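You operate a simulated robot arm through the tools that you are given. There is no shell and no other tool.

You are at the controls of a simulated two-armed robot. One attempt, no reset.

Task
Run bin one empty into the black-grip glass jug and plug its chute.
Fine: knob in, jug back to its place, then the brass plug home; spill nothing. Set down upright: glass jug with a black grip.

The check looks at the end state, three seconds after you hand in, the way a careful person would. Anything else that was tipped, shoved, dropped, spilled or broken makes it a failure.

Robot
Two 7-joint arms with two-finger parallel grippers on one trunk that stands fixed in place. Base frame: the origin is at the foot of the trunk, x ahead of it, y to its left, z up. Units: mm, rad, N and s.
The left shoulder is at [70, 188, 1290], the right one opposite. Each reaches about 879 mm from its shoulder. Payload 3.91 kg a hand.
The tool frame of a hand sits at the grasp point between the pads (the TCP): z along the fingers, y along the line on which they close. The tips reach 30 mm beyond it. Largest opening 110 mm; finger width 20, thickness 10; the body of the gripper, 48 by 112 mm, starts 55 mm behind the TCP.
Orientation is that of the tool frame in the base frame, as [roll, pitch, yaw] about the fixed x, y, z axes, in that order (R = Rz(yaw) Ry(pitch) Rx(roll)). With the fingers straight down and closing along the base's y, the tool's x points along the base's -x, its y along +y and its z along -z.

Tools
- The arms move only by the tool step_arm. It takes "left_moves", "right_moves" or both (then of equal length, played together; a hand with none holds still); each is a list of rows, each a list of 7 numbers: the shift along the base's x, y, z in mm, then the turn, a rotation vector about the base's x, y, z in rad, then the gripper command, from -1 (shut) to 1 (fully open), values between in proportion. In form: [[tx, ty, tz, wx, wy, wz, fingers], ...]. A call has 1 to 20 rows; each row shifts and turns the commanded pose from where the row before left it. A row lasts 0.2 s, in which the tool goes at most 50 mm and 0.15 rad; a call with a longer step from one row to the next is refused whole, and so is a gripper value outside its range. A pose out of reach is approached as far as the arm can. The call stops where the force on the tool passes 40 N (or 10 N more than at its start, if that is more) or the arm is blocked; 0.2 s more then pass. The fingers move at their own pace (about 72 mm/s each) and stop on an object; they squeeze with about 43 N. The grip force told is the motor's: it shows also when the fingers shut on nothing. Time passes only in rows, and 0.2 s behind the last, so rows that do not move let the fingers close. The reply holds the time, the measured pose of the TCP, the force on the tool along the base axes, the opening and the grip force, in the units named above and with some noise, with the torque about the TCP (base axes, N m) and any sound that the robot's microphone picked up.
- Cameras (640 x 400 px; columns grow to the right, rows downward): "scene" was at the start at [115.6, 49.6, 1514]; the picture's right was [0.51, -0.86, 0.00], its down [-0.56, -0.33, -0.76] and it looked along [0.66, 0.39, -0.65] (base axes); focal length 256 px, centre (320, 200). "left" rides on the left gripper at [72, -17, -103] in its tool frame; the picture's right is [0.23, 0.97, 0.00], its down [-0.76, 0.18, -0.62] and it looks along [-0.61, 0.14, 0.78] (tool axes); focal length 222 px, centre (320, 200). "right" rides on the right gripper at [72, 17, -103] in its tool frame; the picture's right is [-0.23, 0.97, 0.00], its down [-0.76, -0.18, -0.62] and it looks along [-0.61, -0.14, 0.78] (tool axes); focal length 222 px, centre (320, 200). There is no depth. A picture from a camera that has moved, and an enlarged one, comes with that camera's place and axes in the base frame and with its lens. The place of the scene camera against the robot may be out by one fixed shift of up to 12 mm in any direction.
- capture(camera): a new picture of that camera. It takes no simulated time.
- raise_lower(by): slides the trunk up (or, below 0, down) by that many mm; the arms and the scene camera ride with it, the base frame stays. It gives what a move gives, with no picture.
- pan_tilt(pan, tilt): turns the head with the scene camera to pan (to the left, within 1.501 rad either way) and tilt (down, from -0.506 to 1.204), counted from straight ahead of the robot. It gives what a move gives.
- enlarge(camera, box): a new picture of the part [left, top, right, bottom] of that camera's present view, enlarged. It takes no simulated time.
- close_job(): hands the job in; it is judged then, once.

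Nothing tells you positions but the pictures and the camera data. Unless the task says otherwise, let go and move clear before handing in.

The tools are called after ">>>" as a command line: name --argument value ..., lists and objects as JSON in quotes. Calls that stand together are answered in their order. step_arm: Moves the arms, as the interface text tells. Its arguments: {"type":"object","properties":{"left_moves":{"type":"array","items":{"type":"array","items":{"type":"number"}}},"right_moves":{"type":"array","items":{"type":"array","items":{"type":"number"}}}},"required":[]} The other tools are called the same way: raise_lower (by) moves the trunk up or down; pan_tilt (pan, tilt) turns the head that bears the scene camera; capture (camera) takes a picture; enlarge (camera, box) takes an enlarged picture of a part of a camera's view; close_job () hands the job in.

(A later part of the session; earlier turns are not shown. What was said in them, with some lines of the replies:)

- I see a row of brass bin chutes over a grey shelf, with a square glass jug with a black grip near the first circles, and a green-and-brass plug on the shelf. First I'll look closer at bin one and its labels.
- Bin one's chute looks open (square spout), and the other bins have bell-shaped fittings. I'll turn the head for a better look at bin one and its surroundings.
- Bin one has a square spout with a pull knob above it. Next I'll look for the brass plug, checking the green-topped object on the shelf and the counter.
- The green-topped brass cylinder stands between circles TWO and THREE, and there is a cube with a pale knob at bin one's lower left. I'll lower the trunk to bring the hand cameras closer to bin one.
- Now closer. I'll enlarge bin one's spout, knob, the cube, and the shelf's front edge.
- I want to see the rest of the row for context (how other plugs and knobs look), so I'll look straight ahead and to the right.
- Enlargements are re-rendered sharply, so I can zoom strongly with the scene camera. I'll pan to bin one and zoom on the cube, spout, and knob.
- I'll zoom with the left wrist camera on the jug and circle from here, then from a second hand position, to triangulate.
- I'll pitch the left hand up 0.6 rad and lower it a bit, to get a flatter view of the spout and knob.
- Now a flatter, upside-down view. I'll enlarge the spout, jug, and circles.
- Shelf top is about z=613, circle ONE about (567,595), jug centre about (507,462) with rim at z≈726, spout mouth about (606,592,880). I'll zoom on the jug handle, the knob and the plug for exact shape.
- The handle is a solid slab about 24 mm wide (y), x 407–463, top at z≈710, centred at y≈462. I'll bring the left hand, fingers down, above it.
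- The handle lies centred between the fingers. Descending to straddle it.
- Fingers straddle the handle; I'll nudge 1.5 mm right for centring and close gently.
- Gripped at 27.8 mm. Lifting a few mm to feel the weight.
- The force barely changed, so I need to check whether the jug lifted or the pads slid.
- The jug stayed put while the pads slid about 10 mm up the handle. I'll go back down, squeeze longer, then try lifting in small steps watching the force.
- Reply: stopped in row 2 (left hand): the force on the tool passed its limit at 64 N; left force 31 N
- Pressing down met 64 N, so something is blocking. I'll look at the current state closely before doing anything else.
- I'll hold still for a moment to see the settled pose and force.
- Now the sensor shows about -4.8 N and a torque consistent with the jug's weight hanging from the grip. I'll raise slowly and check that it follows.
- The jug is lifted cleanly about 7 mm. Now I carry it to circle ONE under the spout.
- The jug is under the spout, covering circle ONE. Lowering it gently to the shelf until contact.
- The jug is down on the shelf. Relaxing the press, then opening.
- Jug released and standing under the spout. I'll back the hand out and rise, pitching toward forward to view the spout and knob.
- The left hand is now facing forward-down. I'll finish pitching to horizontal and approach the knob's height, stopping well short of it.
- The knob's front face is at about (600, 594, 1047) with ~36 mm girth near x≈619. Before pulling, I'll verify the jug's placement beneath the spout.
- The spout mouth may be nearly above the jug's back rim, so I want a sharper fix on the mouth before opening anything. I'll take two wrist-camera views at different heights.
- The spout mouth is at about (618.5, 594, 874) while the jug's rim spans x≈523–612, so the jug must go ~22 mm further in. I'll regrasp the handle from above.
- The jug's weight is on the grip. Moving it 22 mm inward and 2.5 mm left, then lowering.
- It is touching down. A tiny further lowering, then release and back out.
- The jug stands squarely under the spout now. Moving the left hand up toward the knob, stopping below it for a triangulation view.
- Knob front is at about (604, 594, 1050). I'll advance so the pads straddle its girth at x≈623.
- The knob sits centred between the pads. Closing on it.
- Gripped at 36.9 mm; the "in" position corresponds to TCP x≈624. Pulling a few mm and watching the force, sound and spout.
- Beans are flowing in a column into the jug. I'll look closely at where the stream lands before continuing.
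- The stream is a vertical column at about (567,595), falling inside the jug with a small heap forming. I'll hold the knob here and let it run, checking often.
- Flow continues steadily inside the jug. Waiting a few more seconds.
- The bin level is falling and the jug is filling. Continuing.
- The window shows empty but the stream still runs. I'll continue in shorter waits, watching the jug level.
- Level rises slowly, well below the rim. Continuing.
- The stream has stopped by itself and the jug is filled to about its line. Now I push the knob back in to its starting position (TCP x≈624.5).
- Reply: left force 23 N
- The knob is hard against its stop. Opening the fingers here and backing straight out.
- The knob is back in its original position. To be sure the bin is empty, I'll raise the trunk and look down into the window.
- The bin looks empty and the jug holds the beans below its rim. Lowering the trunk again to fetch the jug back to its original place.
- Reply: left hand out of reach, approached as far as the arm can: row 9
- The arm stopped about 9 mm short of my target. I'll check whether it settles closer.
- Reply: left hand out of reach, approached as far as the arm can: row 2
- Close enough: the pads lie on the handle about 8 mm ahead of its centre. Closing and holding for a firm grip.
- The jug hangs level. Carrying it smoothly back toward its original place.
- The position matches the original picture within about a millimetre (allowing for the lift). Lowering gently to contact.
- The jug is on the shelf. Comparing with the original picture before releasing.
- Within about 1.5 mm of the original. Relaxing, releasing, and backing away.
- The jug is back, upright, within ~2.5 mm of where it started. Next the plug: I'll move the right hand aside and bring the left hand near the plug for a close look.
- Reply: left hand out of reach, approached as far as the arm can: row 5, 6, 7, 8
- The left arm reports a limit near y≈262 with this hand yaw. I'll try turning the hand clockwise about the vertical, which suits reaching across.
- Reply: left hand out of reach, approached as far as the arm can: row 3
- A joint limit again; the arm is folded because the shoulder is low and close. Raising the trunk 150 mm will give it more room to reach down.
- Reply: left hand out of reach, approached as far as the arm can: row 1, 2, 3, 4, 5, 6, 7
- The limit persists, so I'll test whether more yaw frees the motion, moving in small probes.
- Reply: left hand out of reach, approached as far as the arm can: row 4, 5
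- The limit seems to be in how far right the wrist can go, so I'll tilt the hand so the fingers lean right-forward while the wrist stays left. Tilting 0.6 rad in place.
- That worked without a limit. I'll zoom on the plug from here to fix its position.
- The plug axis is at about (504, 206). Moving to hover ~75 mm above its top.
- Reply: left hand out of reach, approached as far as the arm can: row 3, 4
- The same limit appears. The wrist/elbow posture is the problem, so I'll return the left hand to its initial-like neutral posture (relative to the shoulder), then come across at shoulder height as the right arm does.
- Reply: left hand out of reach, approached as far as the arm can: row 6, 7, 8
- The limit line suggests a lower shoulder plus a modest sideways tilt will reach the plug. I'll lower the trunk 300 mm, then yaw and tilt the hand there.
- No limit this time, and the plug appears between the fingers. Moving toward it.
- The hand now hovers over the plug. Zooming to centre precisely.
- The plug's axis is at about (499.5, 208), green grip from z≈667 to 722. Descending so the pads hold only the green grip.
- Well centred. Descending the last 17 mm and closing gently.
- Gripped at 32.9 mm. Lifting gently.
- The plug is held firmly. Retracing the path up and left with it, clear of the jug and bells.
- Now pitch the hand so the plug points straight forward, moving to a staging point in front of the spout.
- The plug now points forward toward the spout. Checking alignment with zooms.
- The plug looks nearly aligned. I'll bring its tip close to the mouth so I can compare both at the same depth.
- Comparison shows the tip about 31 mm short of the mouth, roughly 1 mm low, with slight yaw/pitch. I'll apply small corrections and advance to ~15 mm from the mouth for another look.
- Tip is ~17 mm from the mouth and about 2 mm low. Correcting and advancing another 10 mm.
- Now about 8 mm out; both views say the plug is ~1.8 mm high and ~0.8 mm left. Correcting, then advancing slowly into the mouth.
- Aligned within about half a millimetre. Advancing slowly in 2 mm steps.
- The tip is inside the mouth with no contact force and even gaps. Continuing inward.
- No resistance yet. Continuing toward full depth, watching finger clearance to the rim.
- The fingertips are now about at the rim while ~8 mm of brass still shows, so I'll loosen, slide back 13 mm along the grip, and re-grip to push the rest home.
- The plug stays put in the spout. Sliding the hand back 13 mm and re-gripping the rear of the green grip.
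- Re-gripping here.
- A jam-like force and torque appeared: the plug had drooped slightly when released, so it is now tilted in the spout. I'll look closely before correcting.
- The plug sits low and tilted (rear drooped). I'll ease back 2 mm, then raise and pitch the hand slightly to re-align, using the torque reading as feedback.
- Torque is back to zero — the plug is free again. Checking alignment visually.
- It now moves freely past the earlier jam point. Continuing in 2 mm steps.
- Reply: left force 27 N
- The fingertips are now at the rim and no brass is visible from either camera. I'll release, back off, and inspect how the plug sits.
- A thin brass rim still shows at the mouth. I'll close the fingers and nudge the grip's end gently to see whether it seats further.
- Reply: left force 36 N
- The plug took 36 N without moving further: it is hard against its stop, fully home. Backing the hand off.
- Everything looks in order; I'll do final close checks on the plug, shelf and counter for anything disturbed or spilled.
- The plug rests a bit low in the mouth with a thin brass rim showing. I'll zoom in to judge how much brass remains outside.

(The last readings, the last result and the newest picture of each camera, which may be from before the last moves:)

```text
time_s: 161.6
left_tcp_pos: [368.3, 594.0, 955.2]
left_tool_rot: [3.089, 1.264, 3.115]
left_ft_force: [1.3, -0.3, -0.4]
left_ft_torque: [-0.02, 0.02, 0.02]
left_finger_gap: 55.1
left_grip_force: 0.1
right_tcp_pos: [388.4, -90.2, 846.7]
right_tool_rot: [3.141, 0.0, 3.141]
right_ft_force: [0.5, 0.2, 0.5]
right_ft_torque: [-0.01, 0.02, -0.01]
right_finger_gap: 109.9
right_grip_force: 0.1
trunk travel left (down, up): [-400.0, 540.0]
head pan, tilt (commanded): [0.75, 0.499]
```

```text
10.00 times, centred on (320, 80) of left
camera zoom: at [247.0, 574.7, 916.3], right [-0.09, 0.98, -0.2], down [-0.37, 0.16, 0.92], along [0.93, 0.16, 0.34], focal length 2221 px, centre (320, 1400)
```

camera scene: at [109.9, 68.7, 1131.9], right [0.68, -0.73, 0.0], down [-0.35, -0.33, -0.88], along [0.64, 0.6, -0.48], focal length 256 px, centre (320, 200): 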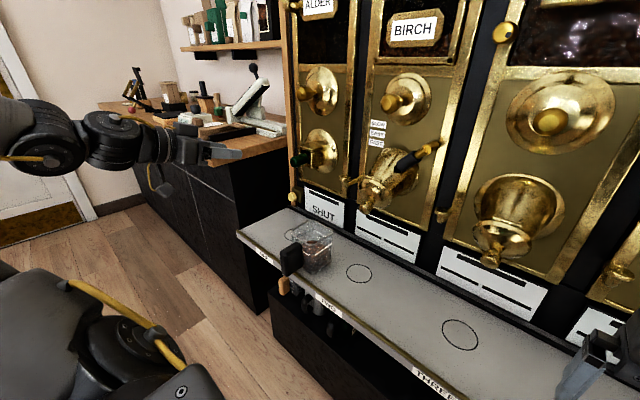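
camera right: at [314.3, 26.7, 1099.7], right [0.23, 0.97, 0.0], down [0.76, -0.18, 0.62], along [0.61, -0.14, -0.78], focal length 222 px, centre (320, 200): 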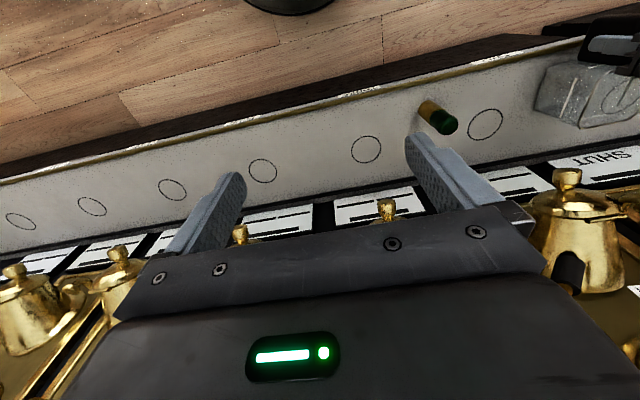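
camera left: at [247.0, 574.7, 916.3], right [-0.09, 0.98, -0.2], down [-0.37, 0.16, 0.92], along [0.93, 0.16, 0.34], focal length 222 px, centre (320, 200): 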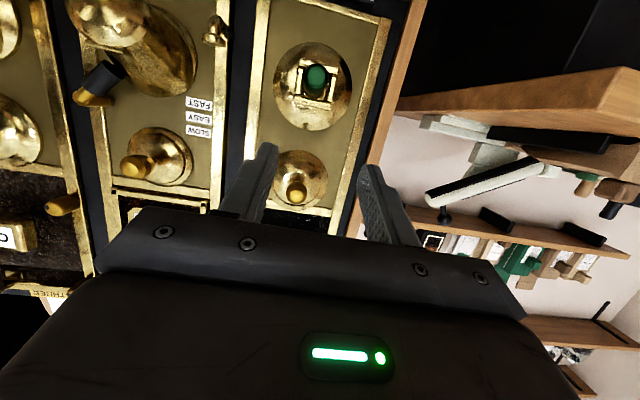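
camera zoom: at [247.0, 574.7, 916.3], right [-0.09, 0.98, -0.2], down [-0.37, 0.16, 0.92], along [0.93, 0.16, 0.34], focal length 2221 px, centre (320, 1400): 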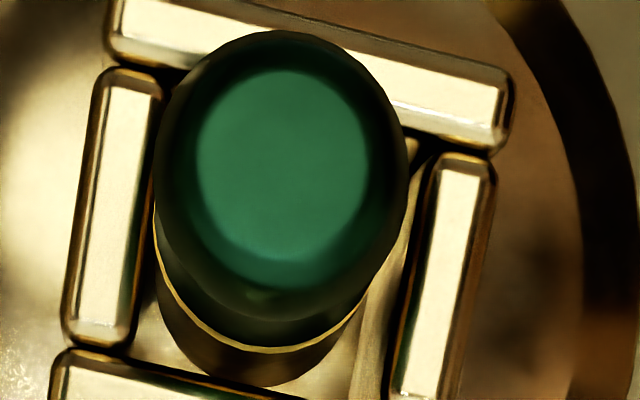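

The brass boundary is about at the mouth plane. To be sure it's truly home rather than wedged by its slight droop, I'll re-grip the rear of the handle, align it, and push once more.

>>> step_arm --left_moves '[[20, 0, -16, 0, -0.108, 0, 0], [22, 0, -17, 0, -0.108, 0, 0], [22, 0, -17, 0, -0.108, 0, 0], [22, 0, -17, 0, -0.108, 0, 0], [22, 0, -16, 0, -0.108, 0, 0], [20, 0, 0, 0, 0, 0, 0], [0, 0, 0, 0, 0, 0, 0], [0, 0, 0, 0, 0, 0, 0]]'

>>> enlarge --camera "scene" --box '[250, 130, 330, 190]'

>>> enlarge --camera "left" --box '[256, 0, 400, 140]'

```text
time_s: 163.4
left_tcp_pos: [495.2, 592.2, 871.6]
left_tool_rot: [0.011, 1.335, 0.036]
left_ft_force: [0.2, 0.4, -0.5]
left_ft_torque: [-0.01, 0.03, -0.03]
left_finger_gap: 55.2
left_grip_force: 0.1
right_tcp_pos: [387.2, -90.0, 846.8]
right_tool_rot: [-3.14, 0.0, -3.141]
right_ft_force: [-0.6, -0.1, -0.2]
right_ft_torque: [-0.01, -0.01, 0.03]
right_finger_gap: 110.1
right_grip_force: 0.1
trunk travel left (down, up): [-400.0, 540.0]
head pan, tilt (commanded): [0.75, 0.499]
```

```text
6.67 times, centred on (290, 160) of scene
camera zoom: at [109.1, 68.6, 1132.0], right [0.68, -0.73, 0.0], down [-0.35, -0.33, -0.88], along [0.64, 0.6, -0.48], focal length 1705 px, centre (520, 467)
```

zoom: 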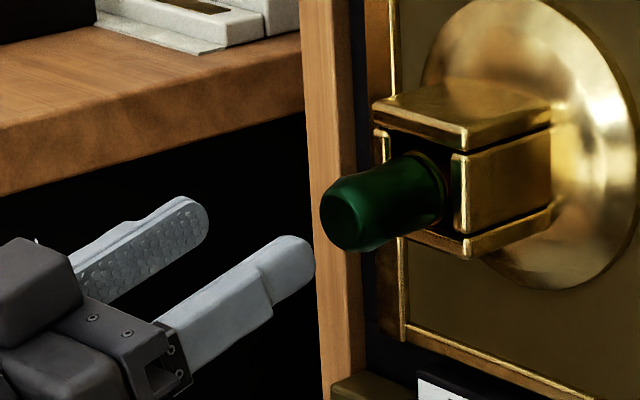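

```text
2.86 times, centred on (328, 70) of left
camera zoom: at [411.0, 572.7, 776.0], right [0.03, 0.98, -0.22], down [-0.79, 0.16, 0.6], along [0.62, 0.16, 0.77], focal length 635 px, centre (297, 571)
```

zoom: 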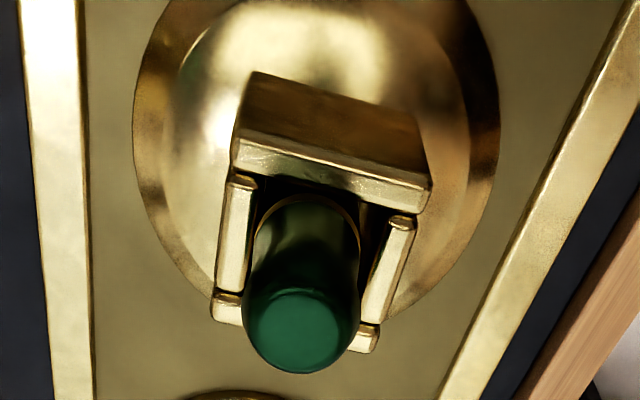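

>>> step_arm --left_moves '[[20, 0.5, 0, 0, 0, 0, 0], [20, 0.5, 0, 0, 0, 0, 0], [20, 0, 0, 0, 0, 0, 0], [15, 0, 0, 0, 0, 0, 0], [5, 0, 0, 0, 0, 0, 0], [0, 0, 0, 0, 0, 0, 0]]'

>>> enlarge --camera "scene" --box '[270, 130, 334, 178]'

>>> enlarge --camera "left" --box '[256, 30, 400, 210]'

```text
time_s: 164.8
left_tcp_pos: [573.4, 593.3, 871.9]
left_tool_rot: [0.011, 1.335, 0.037]
left_ft_force: [-0.1, 0.4, 0.3]
left_ft_torque: [0.02, -0.03, -0.02]
left_finger_gap: 55.0
left_grip_force: 0.1
right_tcp_pos: [386.9, -90.0, 847.6]
right_tool_rot: [-3.141, -0.001, 3.141]
right_ft_force: [-0.4, 1.2, 0.4]
right_ft_torque: [0.0, 0.03, -0.01]
right_finger_gap: 110.1
right_grip_force: 0.1
trunk travel left (down, up): [-400.0, 540.0]
head pan, tilt (commanded): [0.75, 0.499]
```

```text
8.33 times, centred on (302, 154) of scene
camera zoom: at [109.1, 68.7, 1132.0], right [0.68, -0.73, 0.0], down [-0.35, -0.33, -0.88], along [0.64, 0.6, -0.48], focal length 2132 px, centre (470, 583)
```

zoom: 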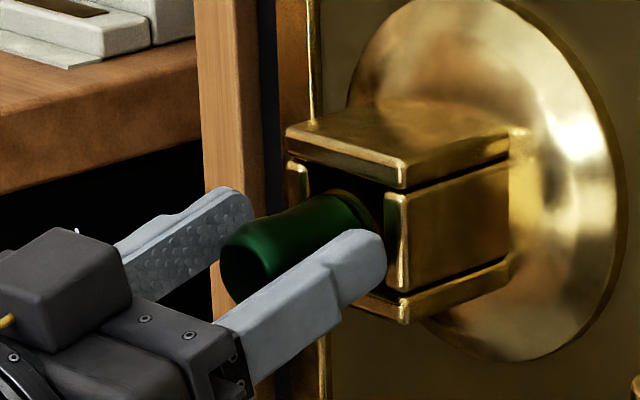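

```text
2.22 times, centred on (328, 120) of left
camera zoom: at [490.3, 574.3, 777.0], right [0.03, 0.98, -0.22], down [-0.79, 0.16, 0.6], along [0.62, 0.16, 0.77], focal length 494 px, centre (302, 378)
```

zoom: 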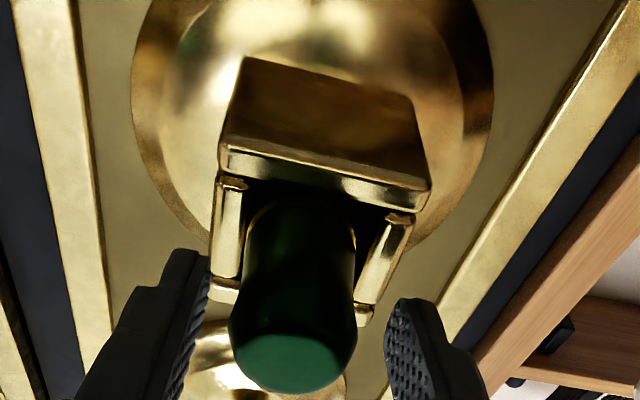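

Closing on the rear of the grip, then aligning.

>>> step_arm --left_moves '[[0, 0, 0, 0, 0, 0, -0.25], [0, 0, 0, 0, 0, 0, -0.5], [0, 0, 0, 0, 0, 0, -1], [0, 0, 0, 0, 0, 0, -1], [0, 0, 0, 0, 0, 0, -1]]'

>>> step_arm --left_moves '[[0, 0, 1.5, 0, 0.02, 0, -1], [0, 0, 1, 0, 0.02, 0, -1], [0, 0, 0, 0, 0, 0, -1], [0, 0, 0, 0, 0, 0, -1]]'

```text
time_s: 166.0
left_tcp_pos: [574.5, 593.1, 871.9]
left_tool_rot: [0.012, 1.335, 0.036]
left_ft_force: [0.5, -0.4, -0.1]
left_ft_torque: [0.01, 0.03, 0.02]
left_finger_gap: 32.1
left_grip_force: 42.9
right_tcp_pos: [387.7, -90.5, 847.1]
right_tool_rot: [-3.141, 0.0, 3.141]
right_ft_force: [0.2, -0.8, 0.2]
right_ft_torque: [0.01, -0.02, -0.01]
right_finger_gap: 109.8
right_grip_force: 0.0
trunk travel left (down, up): [-400.0, 540.0]
head pan, tilt (commanded): [0.75, 0.499]
```

```text
time_s: 167.0
left_tcp_pos: [574.8, 593.7, 875.8]
left_tool_rot: [0.018, 1.373, 0.044]
left_ft_force: [-1.2, -0.3, 0.4]
left_ft_torque: [-0.02, -0.08, -0.01]
left_finger_gap: 32.0
left_grip_force: 43.2
right_tcp_pos: [387.1, -90.4, 847.0]
right_tool_rot: [3.141, 0.002, 3.141]
right_ft_force: [0.7, 0.7, -0.6]
right_ft_torque: [0.01, 0.0, 0.06]
right_finger_gap: 109.7
right_grip_force: 0.0
trunk travel left (down, up): [-400.0, 540.0]
head pan, tilt (commanded): [0.75, 0.499]
```

>>> step_arm --left_moves '[[1.5, 0, 0, 0, 0, 0, -1], [1.5, 0, 0, 0, 0, 0, -1], [0, 0, 0, 0, 0, 0, -1]]'

>>> step_arm --left_moves '[[1.5, 0, 0, 0, 0, 0, -1], [0, 0, 0, 0, 0, 0, -1]]'

>>> enlarge --camera "scene" --box '[284, 134, 324, 164]'

```text
time_s: 167.8
left_tcp_pos: [575.0, 594.1, 874.6]
left_tool_rot: [0.016, 1.374, 0.043]
left_ft_force: [-24.2, 1.1, -3.9]
left_ft_torque: [0.07, 0.66, -0.22]
left_finger_gap: 31.9
left_grip_force: 43.3
right_tcp_pos: [385.2, -91.0, 848.5]
right_tool_rot: [3.141, 0.003, -3.139]
right_ft_force: [0.1, -0.9, -1.0]
right_ft_torque: [-0.02, -0.02, 0.03]
right_finger_gap: 110.2
right_grip_force: 0.0
trunk travel left (down, up): [-400.0, 540.0]
head pan, tilt (commanded): [0.75, 0.499]
```

```text
time_s: 168.4
left_tcp_pos: [577.0, 594.8, 876.2]
left_tool_rot: [0.015, 1.372, 0.042]
left_ft_force: [-28.1, 3.3, -1.7]
left_ft_torque: [0.04, 0.44, 0.09]
left_finger_gap: 31.9
left_grip_force: 42.4
right_tcp_pos: [384.2, -90.3, 848.3]
right_tool_rot: [3.141, 0.004, -3.14]
right_ft_force: [-0.3, 1.5, 0.4]
right_ft_torque: [0.02, 0.0, 0.0]
right_finger_gap: 110.1
right_grip_force: 0.0
trunk travel left (down, up): [-400.0, 540.0]
head pan, tilt (commanded): [0.75, 0.499]
```

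```text
13.33 times, centred on (304, 149) of scene
camera zoom: at [105.6, 69.6, 1132.4], right [0.68, -0.73, 0.0], down [-0.35, -0.33, -0.88], along [0.64, 0.6, -0.48], focal length 3410 px, centre (533, 880)
```

zoom: 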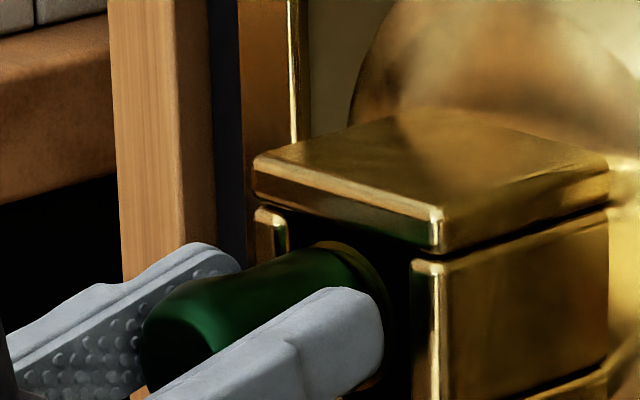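

Aligned, and it resists ~28 N without advancing: the plug is home. Releasing and moving clear.

>>> step_arm --left_moves '[[0, 0, 0, 0, 0, 0, -0.2], [0, 0, 0, 0, 0, 0, 0], [0, 0, 0, 0, 0, 0, 0], [-10, 0, 0, 0, 0, 0, 0], [-25, 0, 0, 0, 0, 0, 0], [-35, 0, 0, 0, 0, 0, 0], [-40, 0, 0, 0, 0, 0, 0], [-40, 0, 10, 0, 0, 0, 0], [-40, 0, 20, 0, 0, 0, 0.5], [0, 0, 20, 0, 0.1, 0, 0.5], [0, 0, 20, 0, 0.1, 0, 0.5], [0, 0, 0, 0, 0, 0, 0.5]]'

>>> capture --camera "scene"

>>> enlarge --camera "scene" --box '[280, 60, 376, 180]'

>>> enlarge --camera "scene" --box '[240, 190, 400, 310]'

```text
time_s: 171.0
left_tcp_pos: [388.8, 593.8, 946.2]
left_tool_rot: [2.292, 1.559, 2.317]
left_ft_force: [-0.1, 0.0, 0.9]
left_ft_torque: [0.0, 0.01, -0.01]
left_finger_gap: 82.6
left_grip_force: 0.2
right_tcp_pos: [387.0, -88.2, 847.0]
right_tool_rot: [-3.141, 0.0, 3.139]
right_ft_force: [0.4, 0.0, 0.1]
right_ft_torque: [0.02, -0.03, 0.0]
right_finger_gap: 109.9
right_grip_force: 0.1
trunk travel left (down, up): [-400.0, 540.0]
head pan, tilt (commanded): [0.75, 0.499]
```

```text
taken
camera scene: at [109.3, 69.5, 1131.9], right [0.68, -0.73, 0.0], down [-0.35, -0.33, -0.88], along [0.64, 0.6, -0.48], focal length 256 px, centre (320, 200)
```

scene: 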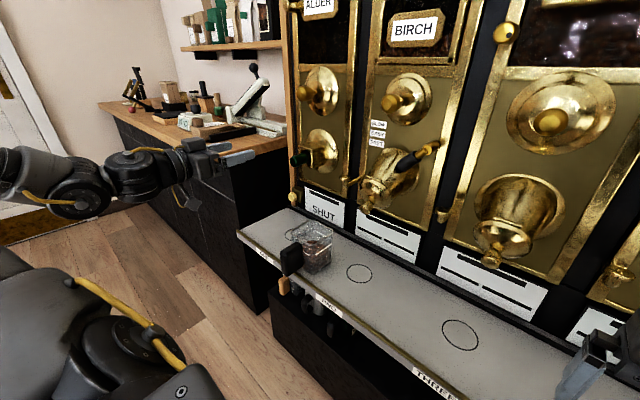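

```text
3.33 times, centred on (328, 120) of scene
camera zoom: at [109.3, 69.5, 1131.9], right [0.68, -0.73, 0.0], down [-0.35, -0.33, -0.88], along [0.64, 0.6, -0.48], focal length 853 px, centre (293, 467)
```

zoom: 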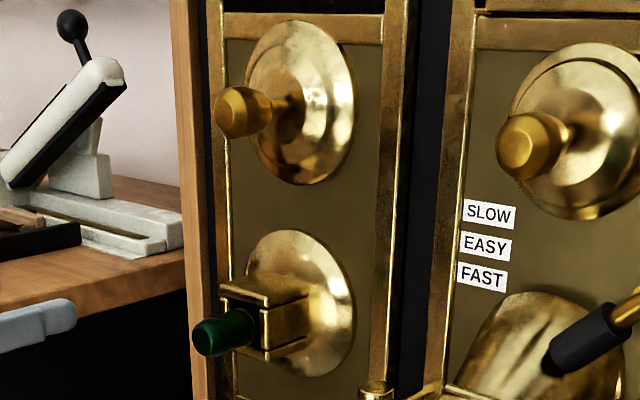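

```text
3.33 times, centred on (320, 250) of scene
camera zoom: at [109.3, 69.5, 1131.9], right [0.68, -0.73, 0.0], down [-0.35, -0.33, -0.88], along [0.64, 0.6, -0.48], focal length 853 px, centre (320, 33)
```

zoom: 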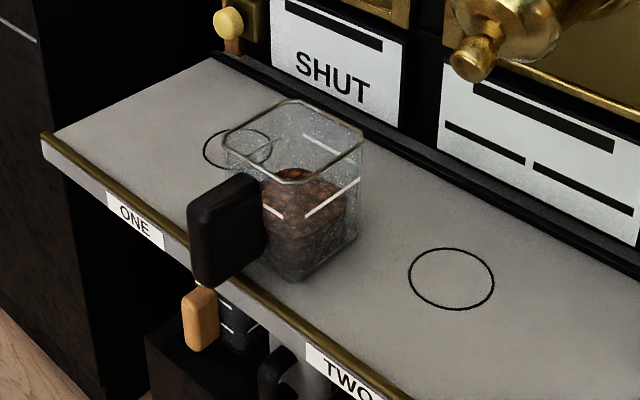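

Bin one has run empty into the jug, and its knob is back in against its stop. The jug stands upright where it started. The brass plug is fully seated in the spout. I see nothing spilled or disturbed and both hands are clear, so I'm handing in.

>>> close_job

```text
The job is handed in.
```

I ran bin one until its stream stopped, with all of it going into the black-grip glass jug, and the job is handed in. The result of the check hasn't come back.

- **Bin one:** The stream ended by itself and the window showed no beans. I couldn't see the bottom of the bin, so "empty" rests on the stream stopping.
- **Knob:** It is pushed in against its stop and looks the same as at the start.
- **Jug:** It stands upright, about 2–3 mm from where I found it, filled to about its line. I took "its place" to mean that starting spot, between circles ONE and TWO.
- **Plug:** I took the brass plug to be the brass cylinder with the green grip that stood on the shelf. It went in after the jug was back and held firm when I pushed at about 28–36 N. Its grip sits slightly low because of the play in the spout.
- **Spills:** I saw no beans outside the jug, and nothing else looked moved.

Both hands let go and are clear.
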